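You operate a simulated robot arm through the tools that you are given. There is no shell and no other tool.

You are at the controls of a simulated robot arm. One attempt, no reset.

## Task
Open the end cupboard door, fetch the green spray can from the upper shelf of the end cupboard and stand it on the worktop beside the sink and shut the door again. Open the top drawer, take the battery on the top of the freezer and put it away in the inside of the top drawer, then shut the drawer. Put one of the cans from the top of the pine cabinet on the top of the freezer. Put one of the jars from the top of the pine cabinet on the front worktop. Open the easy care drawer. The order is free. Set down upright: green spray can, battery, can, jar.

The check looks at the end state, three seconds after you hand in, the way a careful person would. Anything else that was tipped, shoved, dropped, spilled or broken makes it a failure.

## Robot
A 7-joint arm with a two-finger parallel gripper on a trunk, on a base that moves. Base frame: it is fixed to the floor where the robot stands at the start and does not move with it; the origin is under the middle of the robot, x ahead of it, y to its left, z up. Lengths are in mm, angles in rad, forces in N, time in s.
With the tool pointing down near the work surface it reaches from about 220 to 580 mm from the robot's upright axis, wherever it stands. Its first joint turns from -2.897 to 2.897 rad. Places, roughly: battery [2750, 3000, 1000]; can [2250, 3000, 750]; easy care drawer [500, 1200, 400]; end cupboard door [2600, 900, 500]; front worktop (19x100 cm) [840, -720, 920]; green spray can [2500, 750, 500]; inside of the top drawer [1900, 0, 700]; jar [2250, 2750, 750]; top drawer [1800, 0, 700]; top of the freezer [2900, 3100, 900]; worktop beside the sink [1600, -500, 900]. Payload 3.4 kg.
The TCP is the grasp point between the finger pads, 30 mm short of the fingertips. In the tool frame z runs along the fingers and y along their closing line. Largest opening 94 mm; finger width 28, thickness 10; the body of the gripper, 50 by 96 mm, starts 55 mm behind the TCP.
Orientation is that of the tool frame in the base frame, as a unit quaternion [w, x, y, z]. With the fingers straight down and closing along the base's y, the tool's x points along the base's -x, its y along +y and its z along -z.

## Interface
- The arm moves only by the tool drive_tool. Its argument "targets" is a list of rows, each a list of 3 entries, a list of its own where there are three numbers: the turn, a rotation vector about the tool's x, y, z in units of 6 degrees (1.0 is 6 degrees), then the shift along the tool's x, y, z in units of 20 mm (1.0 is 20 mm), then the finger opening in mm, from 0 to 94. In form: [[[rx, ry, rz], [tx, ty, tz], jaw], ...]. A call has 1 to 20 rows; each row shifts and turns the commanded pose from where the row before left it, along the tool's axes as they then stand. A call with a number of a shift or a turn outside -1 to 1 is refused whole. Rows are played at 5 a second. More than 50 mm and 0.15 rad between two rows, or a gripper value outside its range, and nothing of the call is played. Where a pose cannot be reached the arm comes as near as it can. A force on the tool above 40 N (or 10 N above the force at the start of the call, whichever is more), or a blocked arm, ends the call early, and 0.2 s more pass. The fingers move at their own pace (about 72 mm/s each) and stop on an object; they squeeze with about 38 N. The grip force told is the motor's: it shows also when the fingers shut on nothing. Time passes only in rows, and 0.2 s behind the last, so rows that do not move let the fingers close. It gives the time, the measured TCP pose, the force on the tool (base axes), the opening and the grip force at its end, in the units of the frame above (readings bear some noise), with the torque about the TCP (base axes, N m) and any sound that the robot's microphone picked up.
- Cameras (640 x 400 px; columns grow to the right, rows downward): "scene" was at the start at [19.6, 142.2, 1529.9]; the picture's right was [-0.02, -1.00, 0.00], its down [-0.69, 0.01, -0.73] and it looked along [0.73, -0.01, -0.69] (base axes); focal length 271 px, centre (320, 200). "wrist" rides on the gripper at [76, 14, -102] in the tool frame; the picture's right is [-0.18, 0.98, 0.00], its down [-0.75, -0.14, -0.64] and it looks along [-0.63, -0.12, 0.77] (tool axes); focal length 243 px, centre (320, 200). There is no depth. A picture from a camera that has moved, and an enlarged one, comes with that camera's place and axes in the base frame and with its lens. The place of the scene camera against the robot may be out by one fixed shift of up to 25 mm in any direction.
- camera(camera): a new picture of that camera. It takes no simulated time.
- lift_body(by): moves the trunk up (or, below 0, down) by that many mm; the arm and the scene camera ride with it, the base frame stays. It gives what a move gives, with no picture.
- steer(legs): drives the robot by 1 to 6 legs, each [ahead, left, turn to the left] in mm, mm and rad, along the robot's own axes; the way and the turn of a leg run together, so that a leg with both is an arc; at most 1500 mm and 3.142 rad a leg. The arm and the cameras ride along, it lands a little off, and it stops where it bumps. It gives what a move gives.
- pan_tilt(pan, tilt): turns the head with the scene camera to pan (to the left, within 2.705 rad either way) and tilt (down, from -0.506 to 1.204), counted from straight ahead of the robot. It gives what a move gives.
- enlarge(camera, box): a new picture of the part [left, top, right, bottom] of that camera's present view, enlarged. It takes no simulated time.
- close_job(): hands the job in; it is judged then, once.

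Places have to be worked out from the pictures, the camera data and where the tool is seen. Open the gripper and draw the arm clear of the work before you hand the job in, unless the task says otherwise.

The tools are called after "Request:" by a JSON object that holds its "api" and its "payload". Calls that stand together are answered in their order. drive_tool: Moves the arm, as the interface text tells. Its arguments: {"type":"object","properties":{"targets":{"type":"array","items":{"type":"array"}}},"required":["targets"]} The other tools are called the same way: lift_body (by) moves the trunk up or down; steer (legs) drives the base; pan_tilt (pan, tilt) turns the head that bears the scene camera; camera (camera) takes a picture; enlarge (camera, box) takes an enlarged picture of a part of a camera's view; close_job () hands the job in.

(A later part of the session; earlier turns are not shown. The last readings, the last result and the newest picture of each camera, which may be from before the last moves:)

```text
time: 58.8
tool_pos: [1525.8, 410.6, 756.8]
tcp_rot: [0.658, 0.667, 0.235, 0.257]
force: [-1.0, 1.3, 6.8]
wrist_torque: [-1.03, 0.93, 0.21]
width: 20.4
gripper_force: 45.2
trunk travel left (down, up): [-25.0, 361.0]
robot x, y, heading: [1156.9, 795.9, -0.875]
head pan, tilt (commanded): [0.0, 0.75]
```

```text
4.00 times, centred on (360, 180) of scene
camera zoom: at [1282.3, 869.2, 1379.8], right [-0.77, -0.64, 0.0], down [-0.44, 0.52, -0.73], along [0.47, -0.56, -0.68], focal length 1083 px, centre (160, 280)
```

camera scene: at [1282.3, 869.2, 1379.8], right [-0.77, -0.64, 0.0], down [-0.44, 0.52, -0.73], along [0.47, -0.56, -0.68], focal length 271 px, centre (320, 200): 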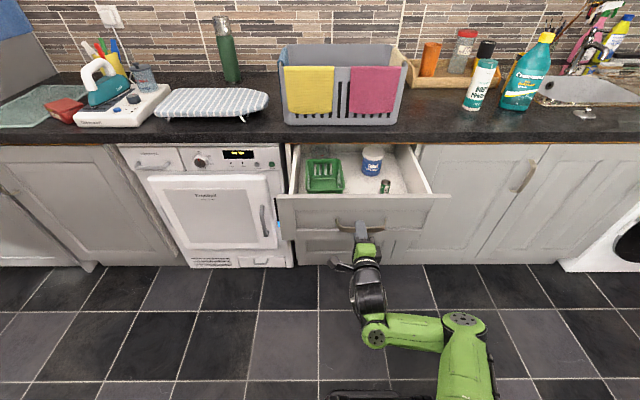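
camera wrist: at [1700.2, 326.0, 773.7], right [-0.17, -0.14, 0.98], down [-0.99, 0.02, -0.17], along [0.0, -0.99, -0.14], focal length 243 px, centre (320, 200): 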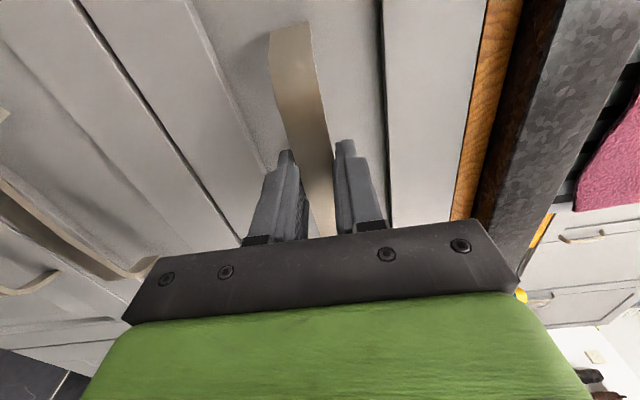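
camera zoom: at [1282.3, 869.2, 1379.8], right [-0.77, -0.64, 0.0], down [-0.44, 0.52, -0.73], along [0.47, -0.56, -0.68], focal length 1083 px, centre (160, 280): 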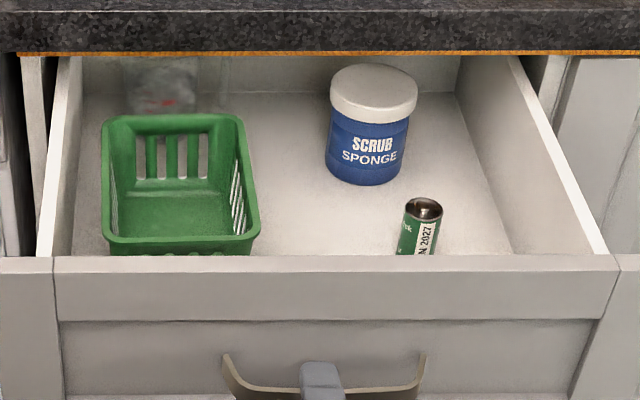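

The drawer has a green basket, a pot and another battery, with free floor in the middle. I'll release the handle and back away.

Request:
{"api": "drive_tool", "payload": {"targets": [[[0, 0, 0], [0, 0, 0], 40], [[0, 0, 0], [0, 0, 0], 60], [[0, 0, 0], [0, 0, 0], 60]]}}

Request:
{"api": "steer", "payload": {"legs": [[-120, 0, 0]]}}

Request:
{"api": "camera", "payload": {"camera": "scene"}}

```text
time: 59.6
tool_pos: [1525.7, 408.7, 755.7]
tcp_rot: [0.658, 0.667, 0.236, 0.257]
force: [-0.6, -0.3, -0.5]
wrist_torque: [0.03, 0.02, 0.0]
width: 60.2
gripper_force: 0.1
trunk travel left (down, up): [-25.0, 361.0]
robot x, y, heading: [1152.8, 795.1, -0.875]
head pan, tilt (commanded): [0.0, 0.75]
```

```text
time: 60.8
tool_pos: [1449.3, 503.7, 756.3]
tcp_rot: [0.659, 0.666, 0.236, 0.258]
force: [0.3, 0.6, -0.3]
wrist_torque: [0.02, -0.02, -0.02]
width: 60.0
gripper_force: 0.1
trunk travel left (down, up): [-25.0, 361.0]
robot x, y, heading: [1076.1, 890.4, -0.873]
head pan, tilt (commanded): [0.0, 0.75]
```

```text
taken
camera scene: at [1204.2, 961.9, 1379.8], right [-0.76, -0.64, 0.0], down [-0.44, 0.52, -0.73], along [0.47, -0.56, -0.68], focal length 271 px, centre (320, 200)
```

scene: 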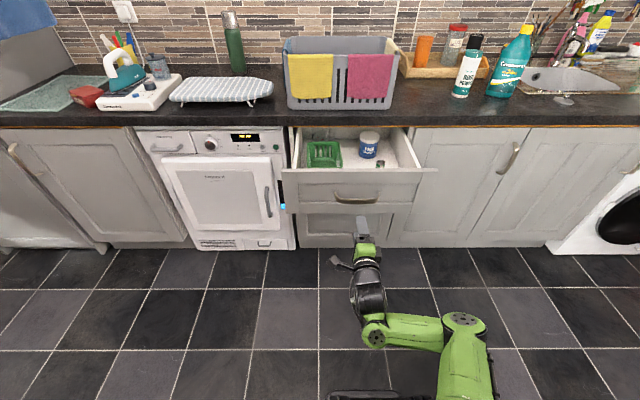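

The drawer stays open. Now I turn to face along the aisle and drive toward the pine cabinet and freezer for a closer look.

Request:
{"api": "steer", "payload": {"legs": [[0, 0, 1.565], [1250, 0, 0]]}}

Request:
{"api": "lift_body", "payload": {"by": 150}}

Request:
{"api": "pan_tilt", "payload": {"pan": 0.3, "tilt": 0.6}}

Request:
{"api": "camera", "payload": {"camera": "scene"}}

```text
time: 71.0
tool_pos: [2402.5, 2089.5, 754.8]
tcp_rot: [0.278, 0.298, 0.642, 0.649]
force: [-0.9, 0.1, 0.0]
wrist_torque: [0.03, -0.01, -0.01]
width: 59.8
gripper_force: 0.1
trunk travel left (down, up): [-25.0, 361.0]
robot x, y, heading: [2023.5, 1711.1, 0.711]
head pan, tilt (commanded): [0.0, 0.75]
```

```text
time: 72.8
tool_pos: [2403.1, 2089.9, 906.8]
tcp_rot: [0.279, 0.3, 0.641, 0.649]
force: [-1.5, -0.3, 0.4]
wrist_torque: [-0.01, 0.02, 0.01]
width: 60.2
gripper_force: 0.0
trunk travel left (down, up): [-175.0, 211.0]
robot x, y, heading: [2023.2, 1715.1, 0.715]
head pan, tilt (commanded): [0.0, 0.75]
```

```text
time: 73.6
tool_pos: [2402.4, 2091.6, 906.1]
tcp_rot: [0.278, 0.299, 0.642, 0.649]
force: [0.2, -0.2, 0.3]
wrist_torque: [0.0, -0.02, -0.02]
width: 59.8
gripper_force: 0.0
trunk travel left (down, up): [-175.0, 211.0]
robot x, y, heading: [2022.6, 1712.5, 0.711]
head pan, tilt (commanded): [0.3, 0.6]
```

```text
taken
camera scene: at [1920.6, 1854.2, 1543.5], right [0.85, -0.53, 0.0], down [-0.3, -0.48, -0.82], along [0.44, 0.7, -0.57], focal length 271 px, centre (320, 200)
```

scene: 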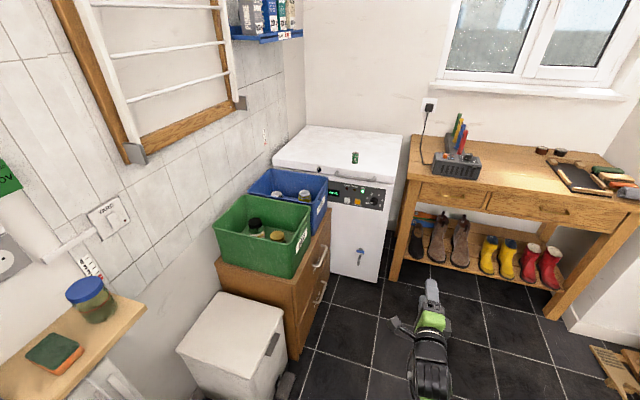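

Request:
{"api": "enlarge", "payload": {"camera": "scene", "box": [200, 120, 360, 220]}}

Request:
{"api": "enlarge", "payload": {"camera": "scene", "box": [200, 180, 360, 280]}}

Request:
{"api": "enlarge", "payload": {"camera": "scene", "box": [270, 110, 430, 210]}}

```text
4.00 times, centred on (280, 170) of scene
camera zoom: at [1920.6, 1854.2, 1543.5], right [0.85, -0.53, 0.0], down [-0.3, -0.48, -0.82], along [0.44, 0.7, -0.57], focal length 1083 px, centre (480, 320)
```

zoom: 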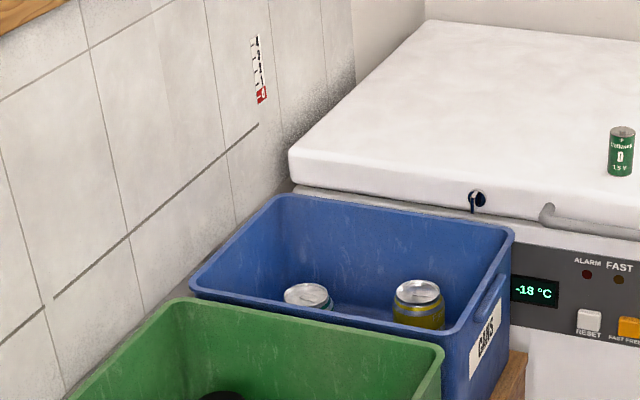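

```text
4.00 times, centred on (280, 230) of scene
camera zoom: at [1920.6, 1854.2, 1543.5], right [0.85, -0.53, 0.0], down [-0.3, -0.48, -0.82], along [0.44, 0.7, -0.57], focal length 1083 px, centre (480, 80)
```

zoom: 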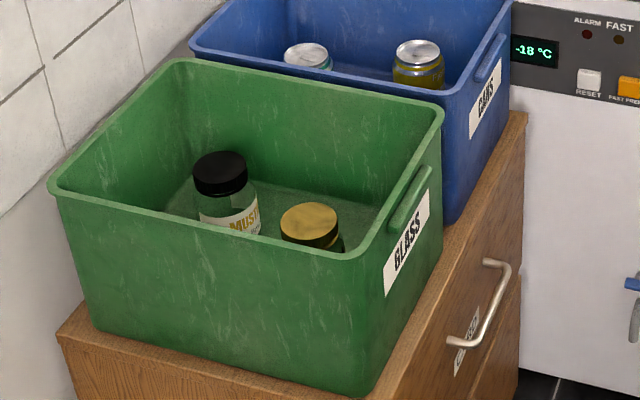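

```text
4.00 times, centred on (350, 160) of scene
camera zoom: at [1920.6, 1854.2, 1543.5], right [0.85, -0.53, 0.0], down [-0.3, -0.48, -0.82], along [0.44, 0.7, -0.57], focal length 1083 px, centre (200, 360)
```

zoom: 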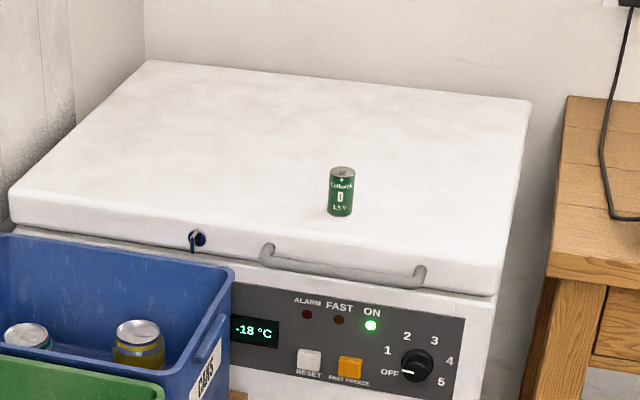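

The blue crate (CANS) holds two cans and the green crate (GLASS) two jars; the battery stands on the freezer lid. I'll raise the trunk for a second, higher view to triangulate.

Request:
{"api": "lift_body", "payload": {"by": 205}}

Request:
{"api": "camera", "payload": {"camera": "scene"}}

Request:
{"api": "enlarge", "payload": {"camera": "scene", "box": [200, 120, 360, 220]}}

Request:
{"api": "enlarge", "payload": {"camera": "scene", "box": [200, 200, 360, 300]}}

Request:
{"api": "enlarge", "payload": {"camera": "scene", "box": [270, 130, 430, 230]}}

```text
time: 75.8
tool_pos: [2400.9, 2090.6, 1112.0]
tcp_rot: [0.279, 0.299, 0.641, 0.65]
force: [-1.0, -0.4, 0.3]
wrist_torque: [0.01, 0.01, 0.01]
width: 60.0
gripper_force: 0.1
trunk travel left (down, up): [-380.0, 6.0]
robot x, y, heading: [2021.1, 1710.2, 0.712]
head pan, tilt (commanded): [0.3, 0.6]
```

```text
taken
camera scene: at [1920.5, 1854.2, 1748.5], right [0.85, -0.53, 0.0], down [-0.3, -0.48, -0.82], along [0.44, 0.7, -0.57], focal length 271 px, centre (320, 200)
```

scene: 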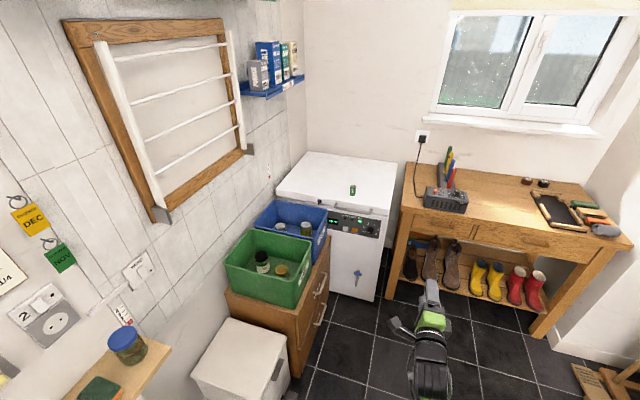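

```text
4.00 times, centred on (280, 170) of scene
camera zoom: at [1920.5, 1854.2, 1748.5], right [0.85, -0.53, 0.0], down [-0.3, -0.48, -0.82], along [0.44, 0.7, -0.57], focal length 1083 px, centre (480, 320)
```

zoom: 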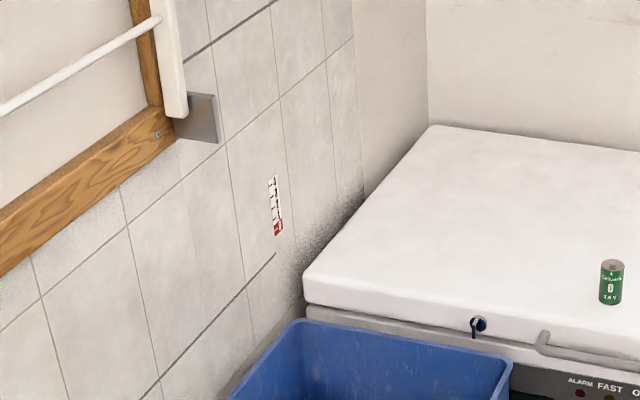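

```text
4.00 times, centred on (280, 250) of scene
camera zoom: at [1920.5, 1854.2, 1748.5], right [0.85, -0.53, 0.0], down [-0.3, -0.48, -0.82], along [0.44, 0.7, -0.57], focal length 1083 px, centre (480, 0)
```

zoom: 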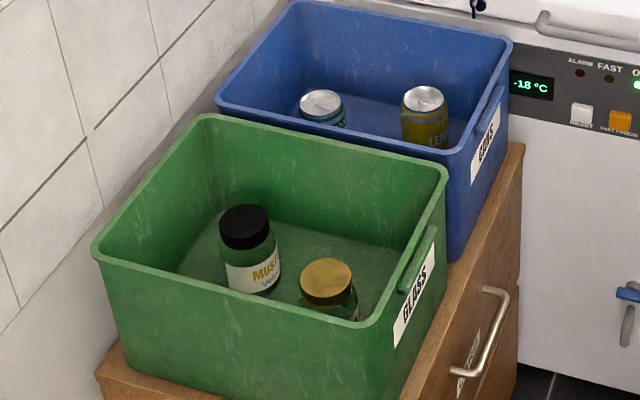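

```text
4.00 times, centred on (350, 180) of scene
camera zoom: at [1920.5, 1854.2, 1748.5], right [0.85, -0.53, 0.0], down [-0.3, -0.48, -0.82], along [0.44, 0.7, -0.57], focal length 1083 px, centre (200, 280)
```

zoom: 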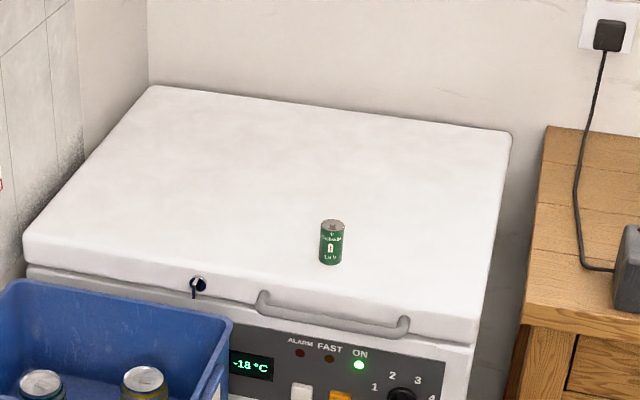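

I have triangulated the positions: yellow can ≈ room (3711, 632), gold-lid jar ≈ (3400, 632), battery ≈ (3960, 437), freezer top z ≈ 885. Now I'll turn the tool back to pointing down: first undo the roll, then pitch down.

Request:
{"api": "drive_tool", "payload": {"targets": [[[0, 0, -1], [0, 0, 0], 60], [[0, 0, -1], [0, 0, 0], 60], [[0, 0, -1], [0, 0, 0], 60], [[0, 0, -1], [0, 0, 0], 60], [[0, 0, -1], [0, 0, 0], 60], [[0, 0, -1], [0, 0, 0], 60], [[0, 0, -1], [0, 0, 0], 60], [[0, 0, -1], [0, 0, 0], 60], [[0, 0, -1], [0, 0, 0], 60], [[0, 0, -1], [0, 0, 0], 60], [[0, 0, -1], [0, 0, 0], 60], [[0, 0, -1], [0, 0, 0], 60], [[0, 0, -1], [0, 0, 0], 60], [[0, 0, -1], [0, 0, 0], 60], [[0, 0, -1], [0, 0, 0], 60]]}}

Request:
{"api": "drive_tool", "payload": {"targets": [[[0, 1, 0], [0, 0, 0], 60], [[0, 1, 0], [0, 0, 0], 60], [[0, 1, 0], [0, 0, 0], 60], [[0, 1, 0], [0, 0, 0], 60], [[0, 1, 0], [0, 0, 0], 60], [[0, 1, 0], [0, 0, 0], 60], [[0, 1, 0], [0, 0, 0], 60], [[0, 1, 0], [0, 0, 0], 60], [[0, 1, 0], [0, 0, 0], 60], [[0, 1, 0], [0, 0, 0], 60], [[0, 1, 0], [0, 0, 0], 60], [[0, 1, 0], [0, 0, 0], 60], [[0, 1, 0], [0, 0, 0], 60], [[0, 1, 0], [0, 0, 0], 60], [[0, 1, 0], [0, 0, 0], 60], [[0, 0, 0], [0, 0, 0], 60]]}}

```text
time: 79.0
tool_pos: [2403.9, 2090.7, 1111.5]
tcp_rot: [0.656, -0.243, 0.665, 0.262]
force: [-0.4, -0.8, 0.6]
wrist_torque: [0.04, 0.0, -0.02]
width: 59.9
gripper_force: 0.0
trunk travel left (down, up): [-380.0, 6.0]
robot x, y, heading: [2022.0, 1715.1, 0.714]
head pan, tilt (commanded): [0.3, 0.6]
```

```text
time: 82.4
tool_pos: [2358.0, 2081.3, 1112.0]
tcp_rot: [0.377, -0.317, 0.856, 0.157]
force: [-0.7, -0.2, 0.1]
wrist_torque: [-0.01, -0.01, -0.02]
width: 60.3
gripper_force: 0.1
out of reach, approached as far as the arm can: row 3, 4, 5, 6, 7, 8, 9, 10, 11, 12, 13, 14, 15
trunk travel left (down, up): [-380.0, 6.0]
robot x, y, heading: [2020.2, 1711.0, 0.714]
head pan, tilt (commanded): [0.3, 0.6]
```

The pose is too far out for tool-down at this height; I'll pull the TCP inward and down while finishing the pitch.

Request:
{"api": "drive_tool", "payload": {"targets": [[[0, 0, 0], [1, 0, 0], 60], [[0, 0, 0], [1, 0, 0], 60], [[0, 0, 0], [1, 0, 0], 60], [[0, 0, 0], [1, 0, 0], 60], [[0, 0, 0], [1, 0, 0], 60], [[0, 1, 0], [1, 0, 0], 60], [[0, 1, 0], [1, 0, 0], 60], [[0, 1, 0], [0, 0, 0], 60], [[0, 1, 0], [0, 0, 0], 60], [[0, 1, 0], [0, 0, 0], 60], [[0, 1, 0], [0, 0, 0], 60], [[0, 1, 0], [0, 0, 0], 60], [[0, 1, 0], [0, 0, 0], 60], [[0, 0, 0], [0, 0, 0], 60]]}}

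```text
time: 85.6
tool_pos: [2219.6, 1928.3, 909.5]
tcp_rot: [0.11, -0.314, 0.941, 0.062]
force: [0.6, -0.2, -0.1]
wrist_torque: [0.01, 0.0, 0.0]
width: 60.0
gripper_force: 0.1
out of reach, approached as far as the arm can: row 8, 9, 10, 11, 12, 13
trunk travel left (down, up): [-380.0, 6.0]
robot x, y, heading: [2020.6, 1712.5, 0.714]
head pan, tilt (commanded): [0.3, 0.6]
stopped in row 14: the arm was blocked; the commanded pose is now the measured one
```

The arm reports a block near its own body; let me look at it.

Request:
{"api": "pan_tilt", "payload": {"pan": -0.2, "tilt": 1.0}}

Request:
{"api": "camera", "payload": {"camera": "scene"}}

Request:
{"api": "camera", "payload": {"camera": "wrist"}}

```text
time: 86.5
tool_pos: [2219.8, 1929.2, 909.3]
tcp_rot: [0.11, -0.314, 0.941, 0.061]
force: [0.8, -0.2, 0.5]
wrist_torque: [-0.01, 0.02, 0.03]
width: 60.1
gripper_force: 0.0
trunk travel left (down, up): [-380.0, 6.0]
robot x, y, heading: [2026.8, 1713.0, 0.714]
head pan, tilt (commanded): [-0.201, 1.0]
```

```text
taken
camera scene: at [1934.5, 1813.5, 1716.0], right [0.49, -0.87, 0.0], down [-0.73, -0.41, -0.54], along [0.47, 0.27, -0.84], focal length 271 px, centre (320, 200)
```

scene: 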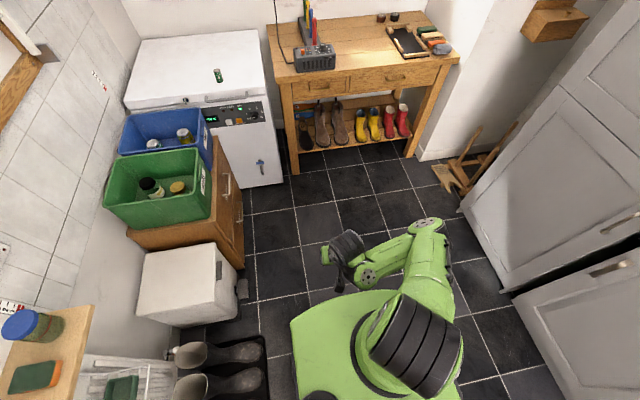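

```text
taken
camera wrist: at [2134.4, 1876.7, 991.1], right [-0.45, 0.89, 0.09], down [0.56, 0.2, 0.8], along [0.69, 0.41, -0.59], focal length 243 px, centre (320, 200)
```

wrist: 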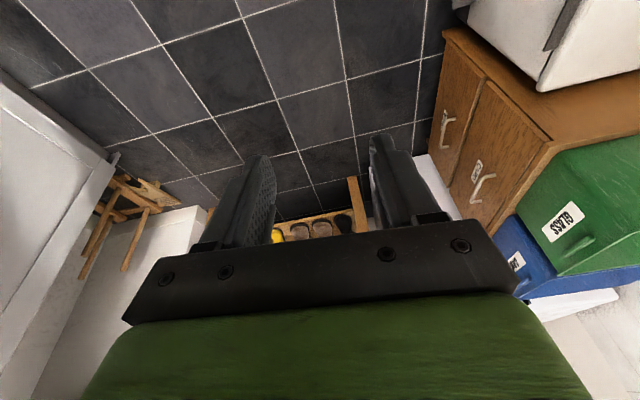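

The elbow has swung out to the side, so the wrist is cramped. I'll move the tool up and outward to give the arm room and finish tilting it to vertical.

Request:
{"api": "drive_tool", "payload": {"targets": [[[0, 0, 0], [-0.5, 0, -1], 60], [[0, 0, 0], [-0.5, 0, -1], 60], [[0, 0, 0], [-0.5, 0, -1], 60], [[0, 0, 0], [-0.5, 0, -1], 60], [[0, 0, 0], [-0.5, 0, -1], 60], [[0, 0.5, 0], [-0.5, 0, -1], 60], [[0, 1, 0], [-0.5, 0, -1], 60], [[0, 1, 0], [-0.5, 0, 0], 60], [[0, 0, 0], [0, 0, 0], 60]]}}

Request:
{"api": "camera", "payload": {"camera": "scene"}}

```text
time: 88.7
tool_pos: [2233.9, 1921.5, 926.3]
tcp_rot: [0.116, -0.278, 0.95, 0.085]
force: [-0.3, 0.1, -0.4]
wrist_torque: [0.02, 0.02, 0.05]
width: 59.9
gripper_force: 0.1
out of reach, approached as far as the arm can: row 1, 2, 3, 4, 5, 6, 7, 8
trunk travel left (down, up): [-380.0, 6.0]
robot x, y, heading: [2019.3, 1712.6, 0.717]
head pan, tilt (commanded): [-0.201, 1.0]
stopped in row 9: the arm was blocked; the commanded pose is now the measured one
```

```text
taken
camera scene: at [1934.6, 1813.1, 1716.0], right [0.49, -0.87, 0.0], down [-0.73, -0.41, -0.54], along [0.47, 0.27, -0.84], focal length 271 px, centre (320, 200)
```

scene: 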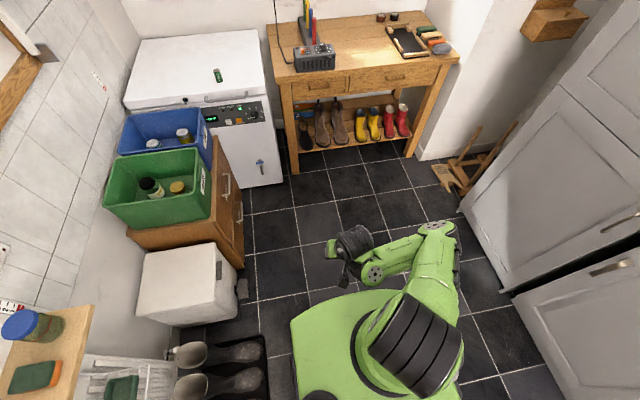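

The arm is at a joint limit in this folded configuration. I'll go back out toward the horizontal, extended pose to unfold it.

Request:
{"api": "drive_tool", "payload": {"targets": [[[0, -1, 0], [-1, 0, 0], 60], [[0, -1, 0], [-1, 0, 0], 60], [[0, -1, 0], [-1, 0, 0], 60], [[0, -1, 0], [-1, 0, 0.3], 60], [[0, -1, 0], [-1, 0, 0.3], 60], [[0, -1, 0], [-1, 0, 0.5], 60], [[0, -1, 0], [-1, 0, 0.5], 60], [[0, -1, 0], [-1, 0, 0.7], 60], [[0, -1, 0], [-1, 0, 0.7], 60], [[0, -1, 0], [-1, 0, 1], 60], [[0, -1, 0], [0, 0, 1], 60], [[0, -1, 0], [0, 0, 1], 60], [[0, 0, 0], [0, 0, 1], 60], [[0, 0, 0], [0, 0, 1], 60], [[0, 0, 0], [0, 0, 1], 60], [[0, 0, 0], [0, 0, 1], 60], [[0, 0, 0], [0, 0, 0], 60]]}}

Request:
{"api": "camera", "payload": {"camera": "scene"}}

```text
time: 92.3
tool_pos: [2507.2, 2094.5, 997.8]
tcp_rot: [0.65, -0.175, 0.702, 0.232]
force: [-0.1, 0.1, -0.8]
wrist_torque: [0.0, 0.02, -0.02]
width: 60.2
gripper_force: 0.0
trunk travel left (down, up): [-380.0, 6.0]
robot x, y, heading: [2020.6, 1709.4, 0.714]
head pan, tilt (commanded): [-0.201, 1.0]
```

```text
taken
camera scene: at [1934.3, 1813.3, 1716.0], right [0.49, -0.87, 0.0], down [-0.73, -0.41, -0.54], along [0.47, 0.27, -0.84], focal length 271 px, centre (320, 200)
```

scene: 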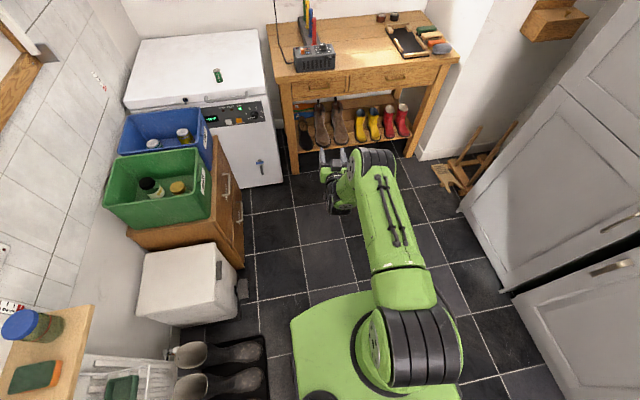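

The arm has unfolded with the elbow over the top. Now I pitch down again while drawing the TCP slightly inward.

Request:
{"api": "drive_tool", "payload": {"targets": [[[0, 1, 0], [0.4, 0, -0.5], 60], [[0, 1, 0], [0.4, 0, -0.5], 60], [[0, 1, 0], [0.4, 0, -0.5], 60], [[0, 1, 0], [0.4, 0, -0.5], 60], [[0, 1, 0], [0.4, 0, -0.5], 60], [[0, 1, 0], [0.4, 0, -0.5], 60]]}}

Request:
{"api": "camera", "payload": {"camera": "scene"}}

```text
time: 93.7
tool_pos: [2446.8, 2058.2, 969.9]
tcp_rot: [0.401, -0.238, 0.869, 0.166]
force: [-0.4, -0.3, -0.5]
wrist_torque: [0.01, -0.04, 0.03]
width: 59.9
gripper_force: 0.0
trunk travel left (down, up): [-380.0, 6.0]
robot x, y, heading: [2022.2, 1714.5, 0.709]
head pan, tilt (commanded): [-0.201, 1.0]
```

```text
taken
camera scene: at [1934.1, 1813.1, 1716.0], right [0.49, -0.87, 0.0], down [-0.73, -0.41, -0.54], along [0.47, 0.27, -0.84], focal length 271 px, centre (320, 200)
```

scene: 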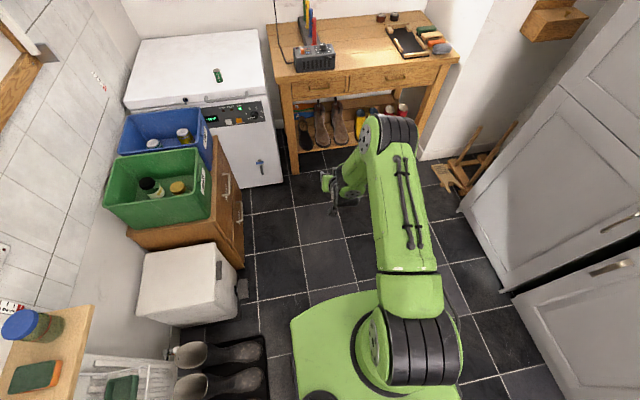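

That works; I continue pitching the rest of the way.

Request:
{"api": "drive_tool", "payload": {"targets": [[[0, 1, 0], [0.4, 0, -0.4], 60], [[0, 1, 0], [0.4, 0, -0.4], 60], [[0, 1, 0], [0.4, 0, -0.4], 60], [[0, 1, 0], [0.4, 0, -0.4], 60], [[0, 1, 0], [0.4, 0, 0], 60], [[0, 1, 0], [0.4, 0, 0], 60], [[0, 1, 0], [0.4, 0, 0], 60], [[0, 0.2, 0], [0, 0, 0], 60], [[0, 0, 0], [0, 0, 0], 60]]}}

Request:
{"api": "camera", "payload": {"camera": "scene"}}

```text
time: 95.7
tool_pos: [2390.7, 2021.6, 965.1]
tcp_rot: [0.053, -0.284, 0.955, 0.067]
force: [-0.2, 0.2, -0.3]
wrist_torque: [0.05, 0.04, -0.03]
width: 60.1
gripper_force: 0.0
trunk travel left (down, up): [-380.0, 6.0]
robot x, y, heading: [2022.0, 1713.0, 0.722]
head pan, tilt (commanded): [-0.201, 1.0]
```

```text
taken
camera scene: at [1934.5, 1813.4, 1716.0], right [0.49, -0.87, 0.0], down [-0.73, -0.41, -0.54], along [0.47, 0.27, -0.84], focal length 271 px, centre (320, 200)
```

scene: 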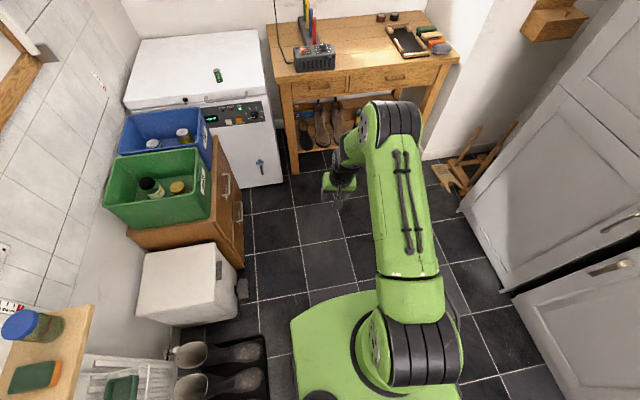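

The tool is within 10° of vertical; I'll correct the tilt, then drive forward along the aisle, turn to face the pine cabinet and look.

Request:
{"api": "drive_tool", "payload": {"targets": [[[0.47, 0.66, 0], [0, 0, -1], 60], [[0.47, 0.66, 0], [0, 0, -1], 60], [[0, 0, 0], [0, 0, 0], 60]]}}

Request:
{"api": "steer", "payload": {"legs": [[620, -15, 0], [0, 0, 1.545]]}}

Request:
{"api": "pan_tilt", "payload": {"pan": -0.3, "tilt": 0.85}}

Request:
{"api": "camera", "payload": {"camera": "scene"}}

Request:
{"api": "camera", "payload": {"camera": "wrist"}}

```text
time: 96.5
tool_pos: [2388.6, 2016.9, 1002.3]
tcp_rot: [0.0, -0.284, 0.959, -0.001]
force: [-0.7, 0.0, 0.0]
wrist_torque: [-0.02, 0.02, 0.02]
width: 60.0
gripper_force: 0.0
trunk travel left (down, up): [-380.0, 6.0]
robot x, y, heading: [2021.7, 1714.6, 0.714]
head pan, tilt (commanded): [-0.201, 1.0]
```

```text
time: 103.7
tool_pos: [2199.2, 2482.1, 1003.0]
tcp_rot: [-0.001, 0.874, -0.486, -0.001]
force: [-1.0, -0.5, 0.3]
wrist_torque: [0.03, -0.02, 0.0]
width: 60.0
gripper_force: 0.0
trunk travel left (down, up): [-380.0, 6.0]
robot x, y, heading: [2494.2, 2111.9, 2.262]
head pan, tilt (commanded): [-0.201, 1.0]
```

```text
time: 104.4
tool_pos: [2198.8, 2482.2, 1002.4]
tcp_rot: [-0.001, 0.874, -0.485, -0.002]
force: [0.0, 0.4, -0.1]
wrist_torque: [0.0, -0.03, -0.01]
width: 60.4
gripper_force: 0.0
trunk travel left (down, up): [-380.0, 6.0]
robot x, y, heading: [2497.6, 2111.9, 2.267]
head pan, tilt (commanded): [-0.3, 0.85]
```

```text
taken
camera scene: at [2384.9, 2029.4, 1727.1], right [0.92, 0.38, 0.0], down [0.29, -0.69, -0.66], along [-0.25, 0.61, -0.75], focal length 271 px, centre (320, 200)
```

scene: 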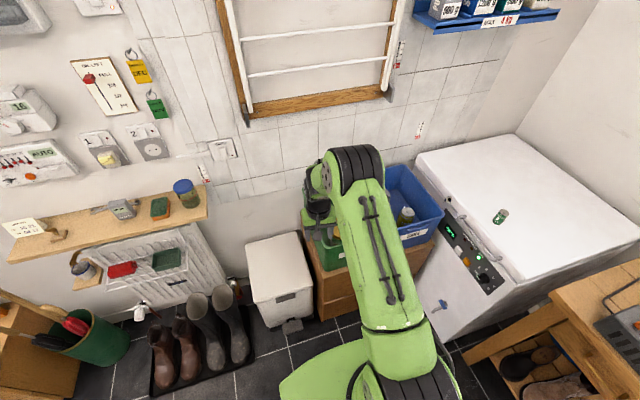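

```text
taken
camera wrist: at [2226.9, 2409.6, 1106.2], right [-0.93, -0.36, 0.0], down [-0.28, 0.71, 0.64], along [-0.23, 0.6, -0.76], focal length 243 px, centre (320, 200)
```

wrist: 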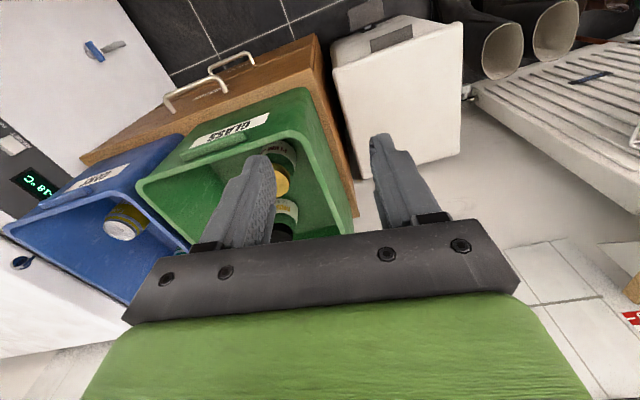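

I'm facing the crates. Comparing wrist and scene views, the scene camera reads about 24 mm too far ahead; corrected yellow can ≈ room (3687, 627), gold jar ≈ (3376, 628), battery ≈ (3935, 432). I'll shift the base to u≈3500 so that all three are in reach.

Request:
{"api": "steer", "payload": {"legs": [[80, -230, 0]]}}

Request:
{"api": "camera", "payload": {"camera": "scene"}}

Request:
{"api": "camera", "payload": {"camera": "wrist"}}

```text
time: 106.2
tool_pos: [2322.9, 2688.4, 1002.9]
tcp_rot: [-0.001, 0.874, -0.486, -0.001]
force: [-0.3, 0.4, -0.6]
wrist_torque: [-0.02, 0.0, -0.01]
width: 60.1
gripper_force: 0.0
trunk travel left (down, up): [-380.0, 6.0]
robot x, y, heading: [2619.2, 2314.3, 2.258]
head pan, tilt (commanded): [-0.3, 0.85]
```

```text
taken
camera scene: at [2508.2, 2235.8, 1727.2], right [0.92, 0.38, 0.0], down [0.29, -0.69, -0.66], along [-0.25, 0.61, -0.75], focal length 271 px, centre (320, 200)
```

scene: 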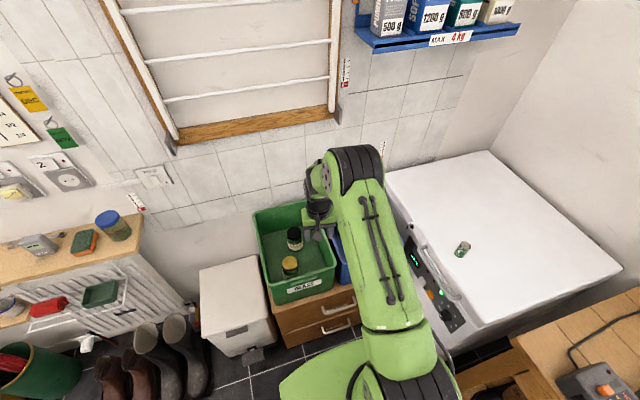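

```text
taken
camera wrist: at [2350.8, 2616.0, 1106.2], right [-0.93, -0.36, 0.0], down [-0.28, 0.71, 0.64], along [-0.23, 0.6, -0.77], focal length 243 px, centre (320, 200)
```

wrist: 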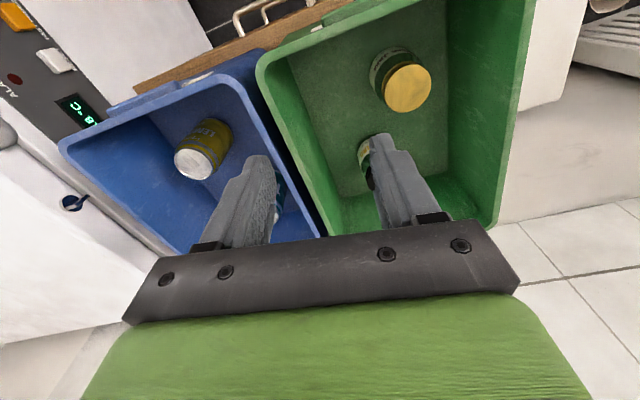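

The wrist views triangulate the yellow can's top at about (2453, 2857, 798). I'll move the open gripper over it at the current height.

Request:
{"api": "drive_tool", "payload": {"targets": [[[0, 0, 0], [-0.37, -1, 0], 94], [[0, 0, 0], [-0.37, -1, 0], 94], [[0, 0, 0], [-0.37, -1, 0], 94], [[0, 0, 0], [-0.37, -1, 0], 94], [[0, 0, 0], [-0.37, -1, 0], 94], [[0, 0, 0], [-0.37, -1, 0], 94], [[0, 0, 0], [-0.37, -1, 0], 94], [[0, 0, 0], [-0.37, -1, 0], 94], [[0, 0, 0], [-0.37, -1, 0], 94], [[0, 0, 0], [-0.37, -0.97, 0], 94], [[0, 0, 0], [0, 0, 0], 94]]}}

Request:
{"api": "camera", "payload": {"camera": "wrist"}}

Request:
{"api": "camera", "payload": {"camera": "scene"}}

```text
time: 108.6
tool_pos: [2453.1, 2857.3, 1004.0]
tcp_rot: [-0.001, 0.874, -0.486, -0.001]
force: [-0.1, -0.9, -0.4]
wrist_torque: [-0.03, 0.02, -0.03]
width: 94.0
gripper_force: 0.1
trunk travel left (down, up): [-380.0, 6.0]
robot x, y, heading: [2619.6, 2312.6, 2.263]
head pan, tilt (commanded): [-0.3, 0.85]
```

```text
taken
camera wrist: at [2481.5, 2784.9, 1107.0], right [-0.93, -0.36, 0.0], down [-0.28, 0.71, 0.64], along [-0.23, 0.6, -0.76], focal length 243 px, centre (320, 200)
```

wrist: 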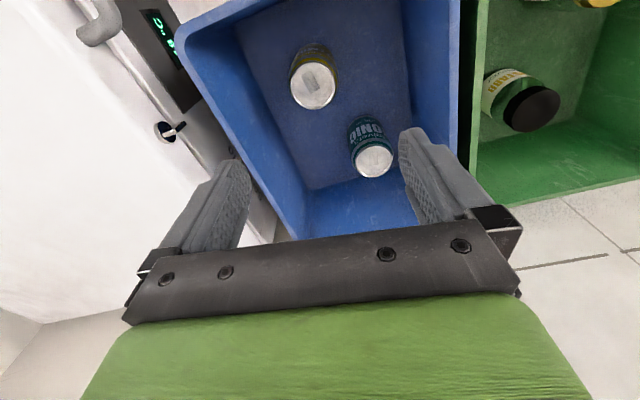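

```text
taken
camera scene: at [2507.4, 2234.5, 1727.1], right [0.92, 0.38, 0.0], down [0.29, -0.69, -0.66], along [-0.25, 0.61, -0.75], focal length 271 px, centre (320, 200)
```

scene: 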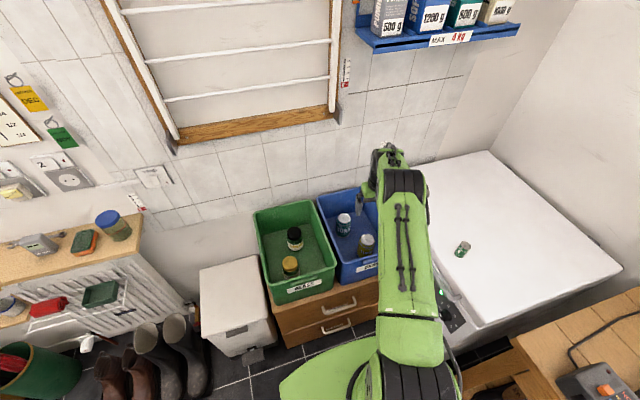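

The can is directly below (offset ~10 mm). To keep the wrist camera clear of the crate's front rim, I'll rotate the gripper 90° about its axis so the camera faces the crate's inside, with the fine position correction.

Request:
{"api": "drive_tool", "payload": {"targets": [[[0, 0, 0], [-0.33, -0.5, 0], 94], [[0, 0, 1], [0, 0, 0], 94], [[0, 0, 1], [0, 0, 0], 94], [[0, 0, 1], [0, 0, 0], 94], [[0, 0, 1], [0, 0, 0], 94], [[0, 0, 1], [0, 0, 0], 94], [[0, 0, 1], [0, 0, 0], 94], [[0, 0, 1], [0, 0, 0], 94], [[0, 0, 1], [0, 0, 0], 94], [[0, 0, 1], [0, 0, 0], 94], [[0, 0, 1], [0, 0, 0], 94], [[0, 0, 1], [0, 0, 0], 94], [[0, 0, 1], [0, 0, 0], 94], [[0, 0, 1], [0, 0, 0], 94], [[0, 0, 1], [0, 0, 0], 94], [[0, 0, 0], [0, 0, 0], 94]]}}

Request:
{"api": "camera", "payload": {"camera": "wrist"}}

```text
time: 112.0
tool_pos: [2457.8, 2867.7, 1003.0]
tcp_rot: [0.0, -0.323, 0.946, 0.001]
force: [0.1, -0.5, 0.0]
wrist_torque: [0.02, 0.0, -0.03]
width: 93.9
gripper_force: 0.0
trunk travel left (down, up): [-380.0, 6.0]
robot x, y, heading: [2621.0, 2311.8, 2.262]
head pan, tilt (commanded): [-0.3, 0.85]
```

```text
taken
camera wrist: at [2388.6, 2831.7, 1106.7], right [-0.45, 0.89, 0.0], down [0.68, 0.35, 0.64], along [0.57, 0.29, -0.77], focal length 243 px, centre (320, 200)
```

wrist: 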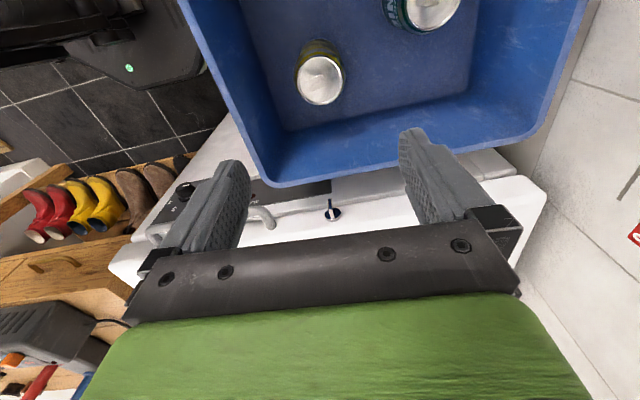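

The can top is exactly on the approach line now. I descend most of the way and check.

Request:
{"api": "drive_tool", "payload": {"targets": [[[0, 0, 0], [0, 0, 1], 94], [[0, 0, 0], [0, 0, 1], 94], [[0, 0, 0], [0, 0, 1], 94], [[0, 0, 0], [0, 0, 1], 94], [[0, 0, 0], [0, 0, 1], 94], [[0, 0, 0], [0, 0, 1], 94], [[0, 0, 0], [0, 0, 1], 94], [[0, 0, 0], [0, 0, 1], 94], [[0, 0, 0], [0, 0, 0], 94]]}}

Request:
{"api": "camera", "payload": {"camera": "wrist"}}

Request:
{"api": "camera", "payload": {"camera": "scene"}}

```text
time: 114.0
tool_pos: [2458.6, 2854.2, 846.5]
tcp_rot: [0.0, -0.323, 0.946, 0.0]
force: [0.4, 0.9, 1.0]
wrist_torque: [-0.01, -0.02, 0.0]
width: 93.8
gripper_force: 0.1
out of reach, approached as far as the arm can: row 7, 8
trunk travel left (down, up): [-380.0, 6.0]
robot x, y, heading: [2614.9, 2315.3, 2.263]
head pan, tilt (commanded): [-0.3, 0.85]
```

```text
taken
camera wrist: at [2391.4, 2818.6, 951.1], right [-0.46, 0.89, 0.0], down [0.68, 0.35, 0.64], along [0.57, 0.3, -0.77], focal length 243 px, centre (320, 200)
```

wrist: 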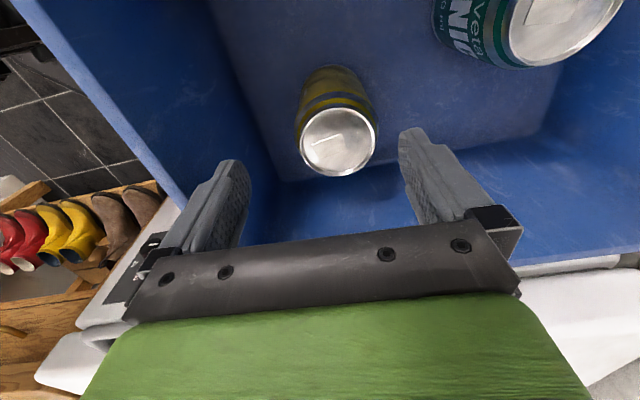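

```text
taken
camera scene: at [2507.8, 2235.0, 1727.1], right [0.92, 0.38, 0.0], down [0.29, -0.69, -0.66], along [-0.25, 0.61, -0.75], focal length 271 px, centre (320, 200)
```

scene: 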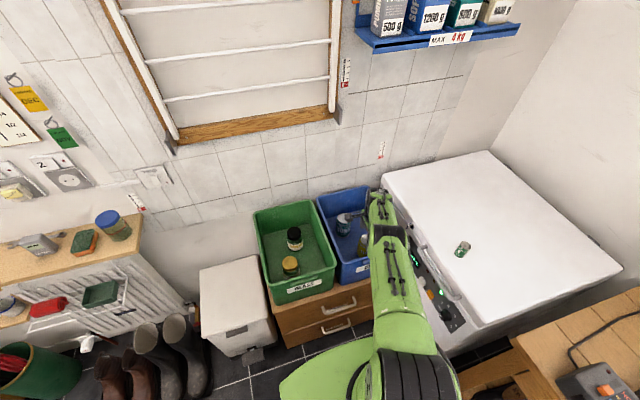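

The arm's downward reach is used up with the trunk high. I'll lift slightly, re-center over the can, and then lower the trunk for the descent.

Request:
{"api": "drive_tool", "payload": {"targets": [[[0, 0, 0], [0, 0, -1], 94], [[0, 0, 0], [0, 0, -1], 94], [[0, 0, 0], [0, 0, -1], 94], [[0, 0, 0], [-0.39, 0.55, 0], 94], [[0, 0, 0], [0, 0, 0], 94]]}}

Request:
{"api": "lift_body", "payload": {"by": -60}}

Request:
{"api": "camera", "payload": {"camera": "wrist"}}

```text
time: 115.2
tool_pos: [2460.3, 2868.5, 909.3]
tcp_rot: [-0.001, -0.324, 0.946, 0.001]
force: [-0.4, 0.0, 0.0]
wrist_torque: [-0.01, 0.02, -0.01]
width: 94.0
gripper_force: 0.1
trunk travel left (down, up): [-380.0, 6.0]
robot x, y, heading: [2620.6, 2314.1, 2.267]
head pan, tilt (commanded): [-0.3, 0.85]
```

```text
time: 116.2
tool_pos: [2461.0, 2867.2, 847.8]
tcp_rot: [0.0, -0.324, 0.946, 0.002]
force: [0.1, -0.6, 0.3]
wrist_torque: [0.0, 0.02, -0.03]
width: 93.7
gripper_force: 0.0
trunk travel left (down, up): [-320.0, 66.0]
robot x, y, heading: [2620.4, 2312.5, 2.261]
head pan, tilt (commanded): [-0.3, 0.85]
```

```text
taken
camera wrist: at [2391.4, 2832.7, 951.2], right [-0.46, 0.89, 0.0], down [0.68, 0.35, 0.64], along [0.57, 0.3, -0.77], focal length 243 px, centre (320, 200)
```

wrist: 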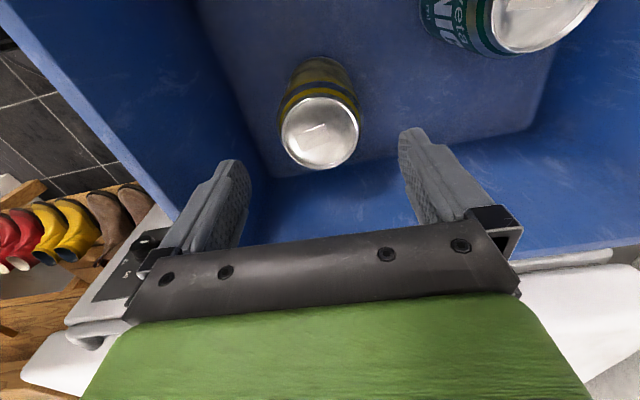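

The can top is centered, ~70 mm below the TCP (z≈778). I lower the trunk 92 mm and grip.

Request:
{"api": "lift_body", "payload": {"by": -92}}

Request:
{"api": "drive_tool", "payload": {"targets": [[[0, 0, 0], [0, 0, 0], 80], [[0, 0, 0], [0, 0, 0], 66], [[0, 0, 0], [0, 0, 0], 55], [[0, 0, 0], [0, 0, 0], 50], [[0, 0, 0], [0, 0, 0], 50]]}}

Request:
{"api": "camera", "payload": {"camera": "wrist"}}

```text
time: 117.5
tool_pos: [2460.5, 2869.9, 755.6]
tcp_rot: [-0.001, -0.324, 0.946, 0.002]
force: [0.2, -0.1, 0.1]
wrist_torque: [0.01, -0.02, -0.02]
width: 93.8
gripper_force: 0.1
trunk travel left (down, up): [-228.0, 158.0]
robot x, y, heading: [2619.2, 2317.2, 2.261]
head pan, tilt (commanded): [-0.3, 0.85]
```

```text
time: 118.7
tool_pos: [2460.8, 2868.8, 756.5]
tcp_rot: [-0.001, -0.323, 0.946, 0.002]
force: [0.4, 0.3, 0.4]
wrist_torque: [-0.01, -0.03, 0.05]
width: 65.5
gripper_force: 37.7
trunk travel left (down, up): [-228.0, 158.0]
robot x, y, heading: [2617.5, 2313.0, 2.261]
head pan, tilt (commanded): [-0.3, 0.85]
```

```text
taken
camera wrist: at [2391.4, 2832.7, 859.5], right [-0.46, 0.89, 0.0], down [0.68, 0.35, 0.64], along [0.57, 0.3, -0.77], focal length 243 px, centre (320, 200)
```

wrist: 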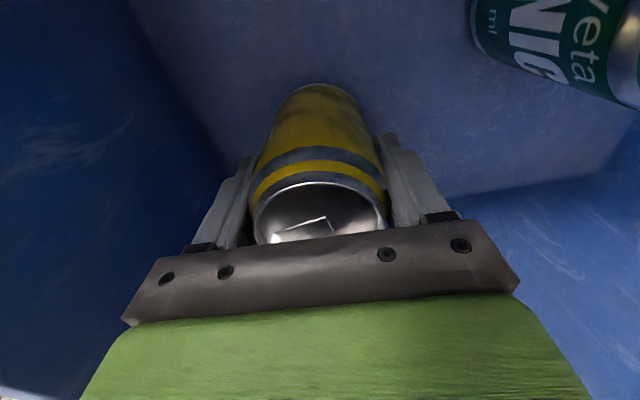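

The can is gripped (65.5 mm, 38 N). I lift it out with the trunk and then the arm.

Request:
{"api": "lift_body", "payload": {"by": 155}}

Request:
{"api": "drive_tool", "payload": {"targets": [[[0, 0, 0], [0, 0, -1], 50], [[0, 0, 0], [0, 0, -1], 50], [[0, 0, 0], [0, 0, -1], 50], [[0, 0, 0], [0, 0, -1], 50], [[0, 0, 0], [0, 0, -1], 50], [[0, 0, 0], [0, 0, -1], 50], [[0, 0, 0], [0, 0, -1], 50], [[0, 0, 0], [0, 0, 0], 50]]}}

Request:
{"api": "camera", "payload": {"camera": "wrist"}}

Request:
{"api": "camera", "payload": {"camera": "scene"}}

```text
time: 120.5
tool_pos: [2460.0, 2868.4, 910.9]
tcp_rot: [-0.001, -0.324, 0.946, 0.001]
force: [-0.4, 0.1, -1.3]
wrist_torque: [0.01, -0.01, 0.0]
width: 65.5
gripper_force: 38.3
trunk travel left (down, up): [-383.0, 3.0]
robot x, y, heading: [2618.8, 2314.1, 2.263]
head pan, tilt (commanded): [-0.3, 0.85]
```

```text
time: 122.3
tool_pos: [2461.0, 2868.7, 1051.3]
tcp_rot: [0.0, -0.323, 0.946, 0.002]
force: [0.3, 0.4, 0.6]
wrist_torque: [0.01, -0.01, -0.06]
width: 65.1
gripper_force: 37.8
trunk travel left (down, up): [-383.0, 3.0]
robot x, y, heading: [2618.2, 2318.1, 2.259]
head pan, tilt (commanded): [-0.3, 0.85]
```

```text
taken
camera wrist: at [2392.0, 2833.3, 1154.1], right [-0.46, 0.89, 0.0], down [0.68, 0.35, 0.64], along [0.57, 0.29, -0.77], focal length 243 px, centre (320, 200)
```

wrist: 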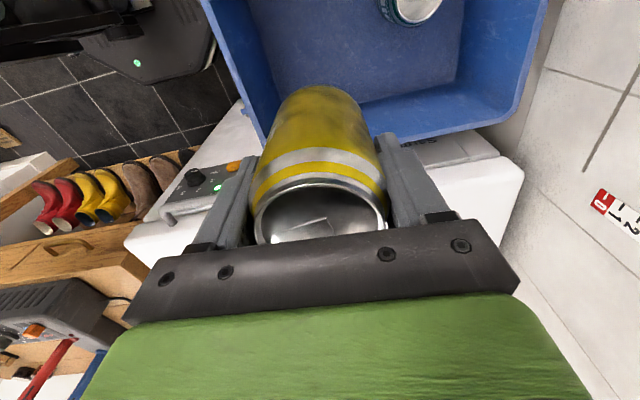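

```text
taken
camera scene: at [2507.7, 2235.5, 1729.9], right [0.92, 0.38, 0.0], down [0.29, -0.69, -0.66], along [-0.25, 0.61, -0.75], focal length 271 px, centre (320, 200)
```

scene: 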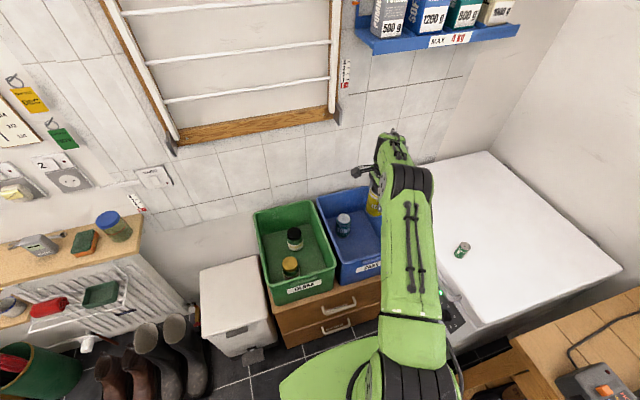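

The can is up at z≈1051 (bottom ≈958), above the freezer lid. I strafe right 120 mm toward the freezer, keeping clear of its front, and look again.

Request:
{"api": "steer", "payload": {"legs": [[0, -120, 0]]}}

Request:
{"api": "pan_tilt", "payload": {"pan": -0.7, "tilt": 0.9}}

Request:
{"api": "camera", "payload": {"camera": "scene"}}

Request:
{"api": "camera", "payload": {"camera": "wrist"}}

```text
time: 123.5
tool_pos: [2551.2, 2944.4, 1051.2]
tcp_rot: [0.0, -0.324, 0.946, 0.001]
force: [0.4, 0.1, -0.7]
wrist_torque: [-0.01, 0.04, 0.0]
width: 65.4
gripper_force: 38.5
trunk travel left (down, up): [-383.0, 3.0]
robot x, y, heading: [2712.1, 2391.0, 2.272]
head pan, tilt (commanded): [-0.3, 0.85]
```

```text
time: 124.4
tool_pos: [2548.9, 2943.3, 1050.3]
tcp_rot: [-0.001, -0.324, 0.946, 0.001]
force: [0.0, -0.3, -0.4]
wrist_torque: [-0.01, 0.0, -0.01]
width: 65.1
gripper_force: 37.9
trunk travel left (down, up): [-383.0, 3.0]
robot x, y, heading: [2712.5, 2388.5, 2.264]
head pan, tilt (commanded): [-0.7, 0.901]
```

```text
taken
camera scene: at [2629.0, 2313.6, 1726.0], right [1.0, -0.01, 0.0], down [0.0, -0.78, -0.62], along [0.0, 0.62, -0.78], focal length 271 px, centre (320, 200)
```

scene: 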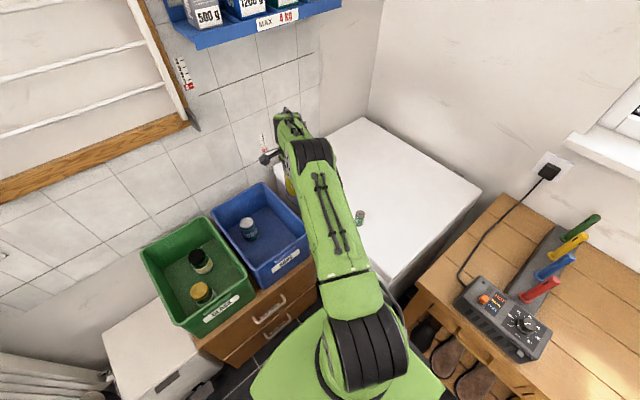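

```text
taken
camera wrist: at [2481.6, 2908.0, 1154.2], right [-0.46, 0.89, 0.0], down [0.68, 0.35, 0.64], along [0.57, 0.3, -0.77], focal length 243 px, centre (320, 200)
```

wrist: 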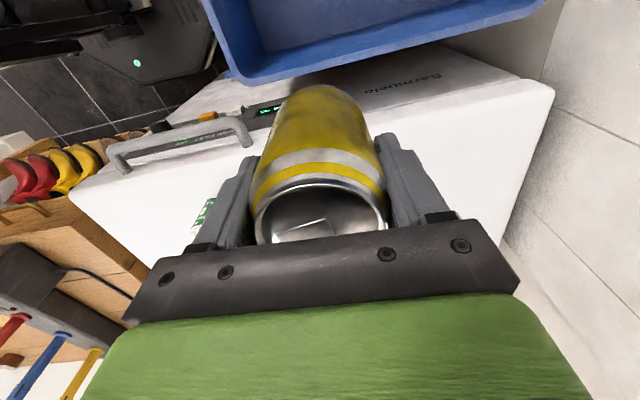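

The battery is at about room (3963, 441); the lid's front edge is near u≈3890. I move the can over the lid at room (3960, 600).

Request:
{"api": "drive_tool", "payload": {"targets": [[[0, 0, 0], [-0.864, -0.28, 0], 50], [[0, 0, 0], [-0.864, -0.28, 0], 50], [[0, 0, 0], [-0.864, -0.28, 0], 50], [[0, 0, 0], [-0.864, -0.28, 0], 50], [[0, 0, 0], [-0.864, -0.28, 0], 50], [[0, 0, 0], [-0.864, -0.28, 0], 50], [[0, 0, 0], [-0.864, -0.28, 0], 50], [[0, 0, 0], [0, 0, 0], 50]]}}

Request:
{"api": "camera", "payload": {"camera": "scene"}}

Request:
{"api": "camera", "payload": {"camera": "wrist"}}

```text
time: 126.2
tool_pos: [2669.2, 2987.6, 1049.4]
tcp_rot: [0.0, -0.326, 0.945, 0.001]
force: [0.3, -1.4, -0.1]
wrist_torque: [-0.01, 0.03, 0.0]
width: 65.2
gripper_force: 37.7
trunk travel left (down, up): [-383.0, 3.0]
robot x, y, heading: [2712.2, 2390.6, 2.262]
head pan, tilt (commanded): [-0.7, 0.901]
```

```text
taken
camera scene: at [2628.9, 2313.6, 1726.0], right [1.0, -0.01, 0.0], down [0.0, -0.78, -0.62], along [0.0, 0.62, -0.78], focal length 271 px, centre (320, 200)
```

scene: 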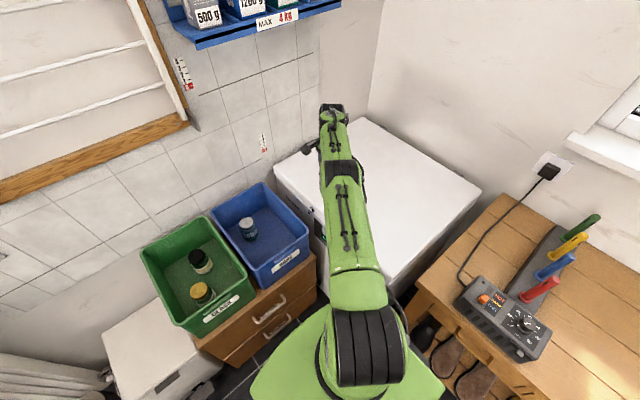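

```text
taken
camera wrist: at [2600.9, 2951.6, 1153.3], right [-0.46, 0.89, 0.0], down [0.68, 0.35, 0.64], along [0.57, 0.3, -0.77], focal length 243 px, centre (320, 200)
```

wrist: 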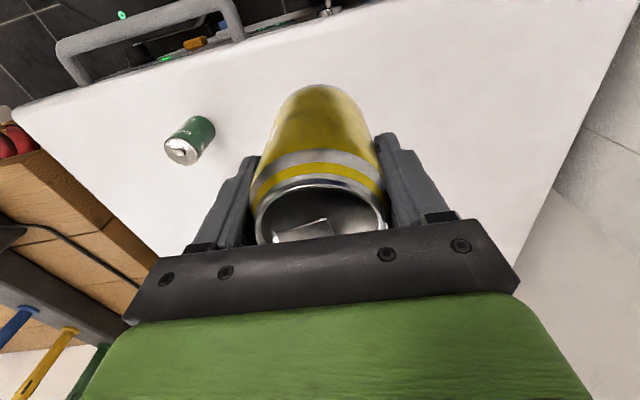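

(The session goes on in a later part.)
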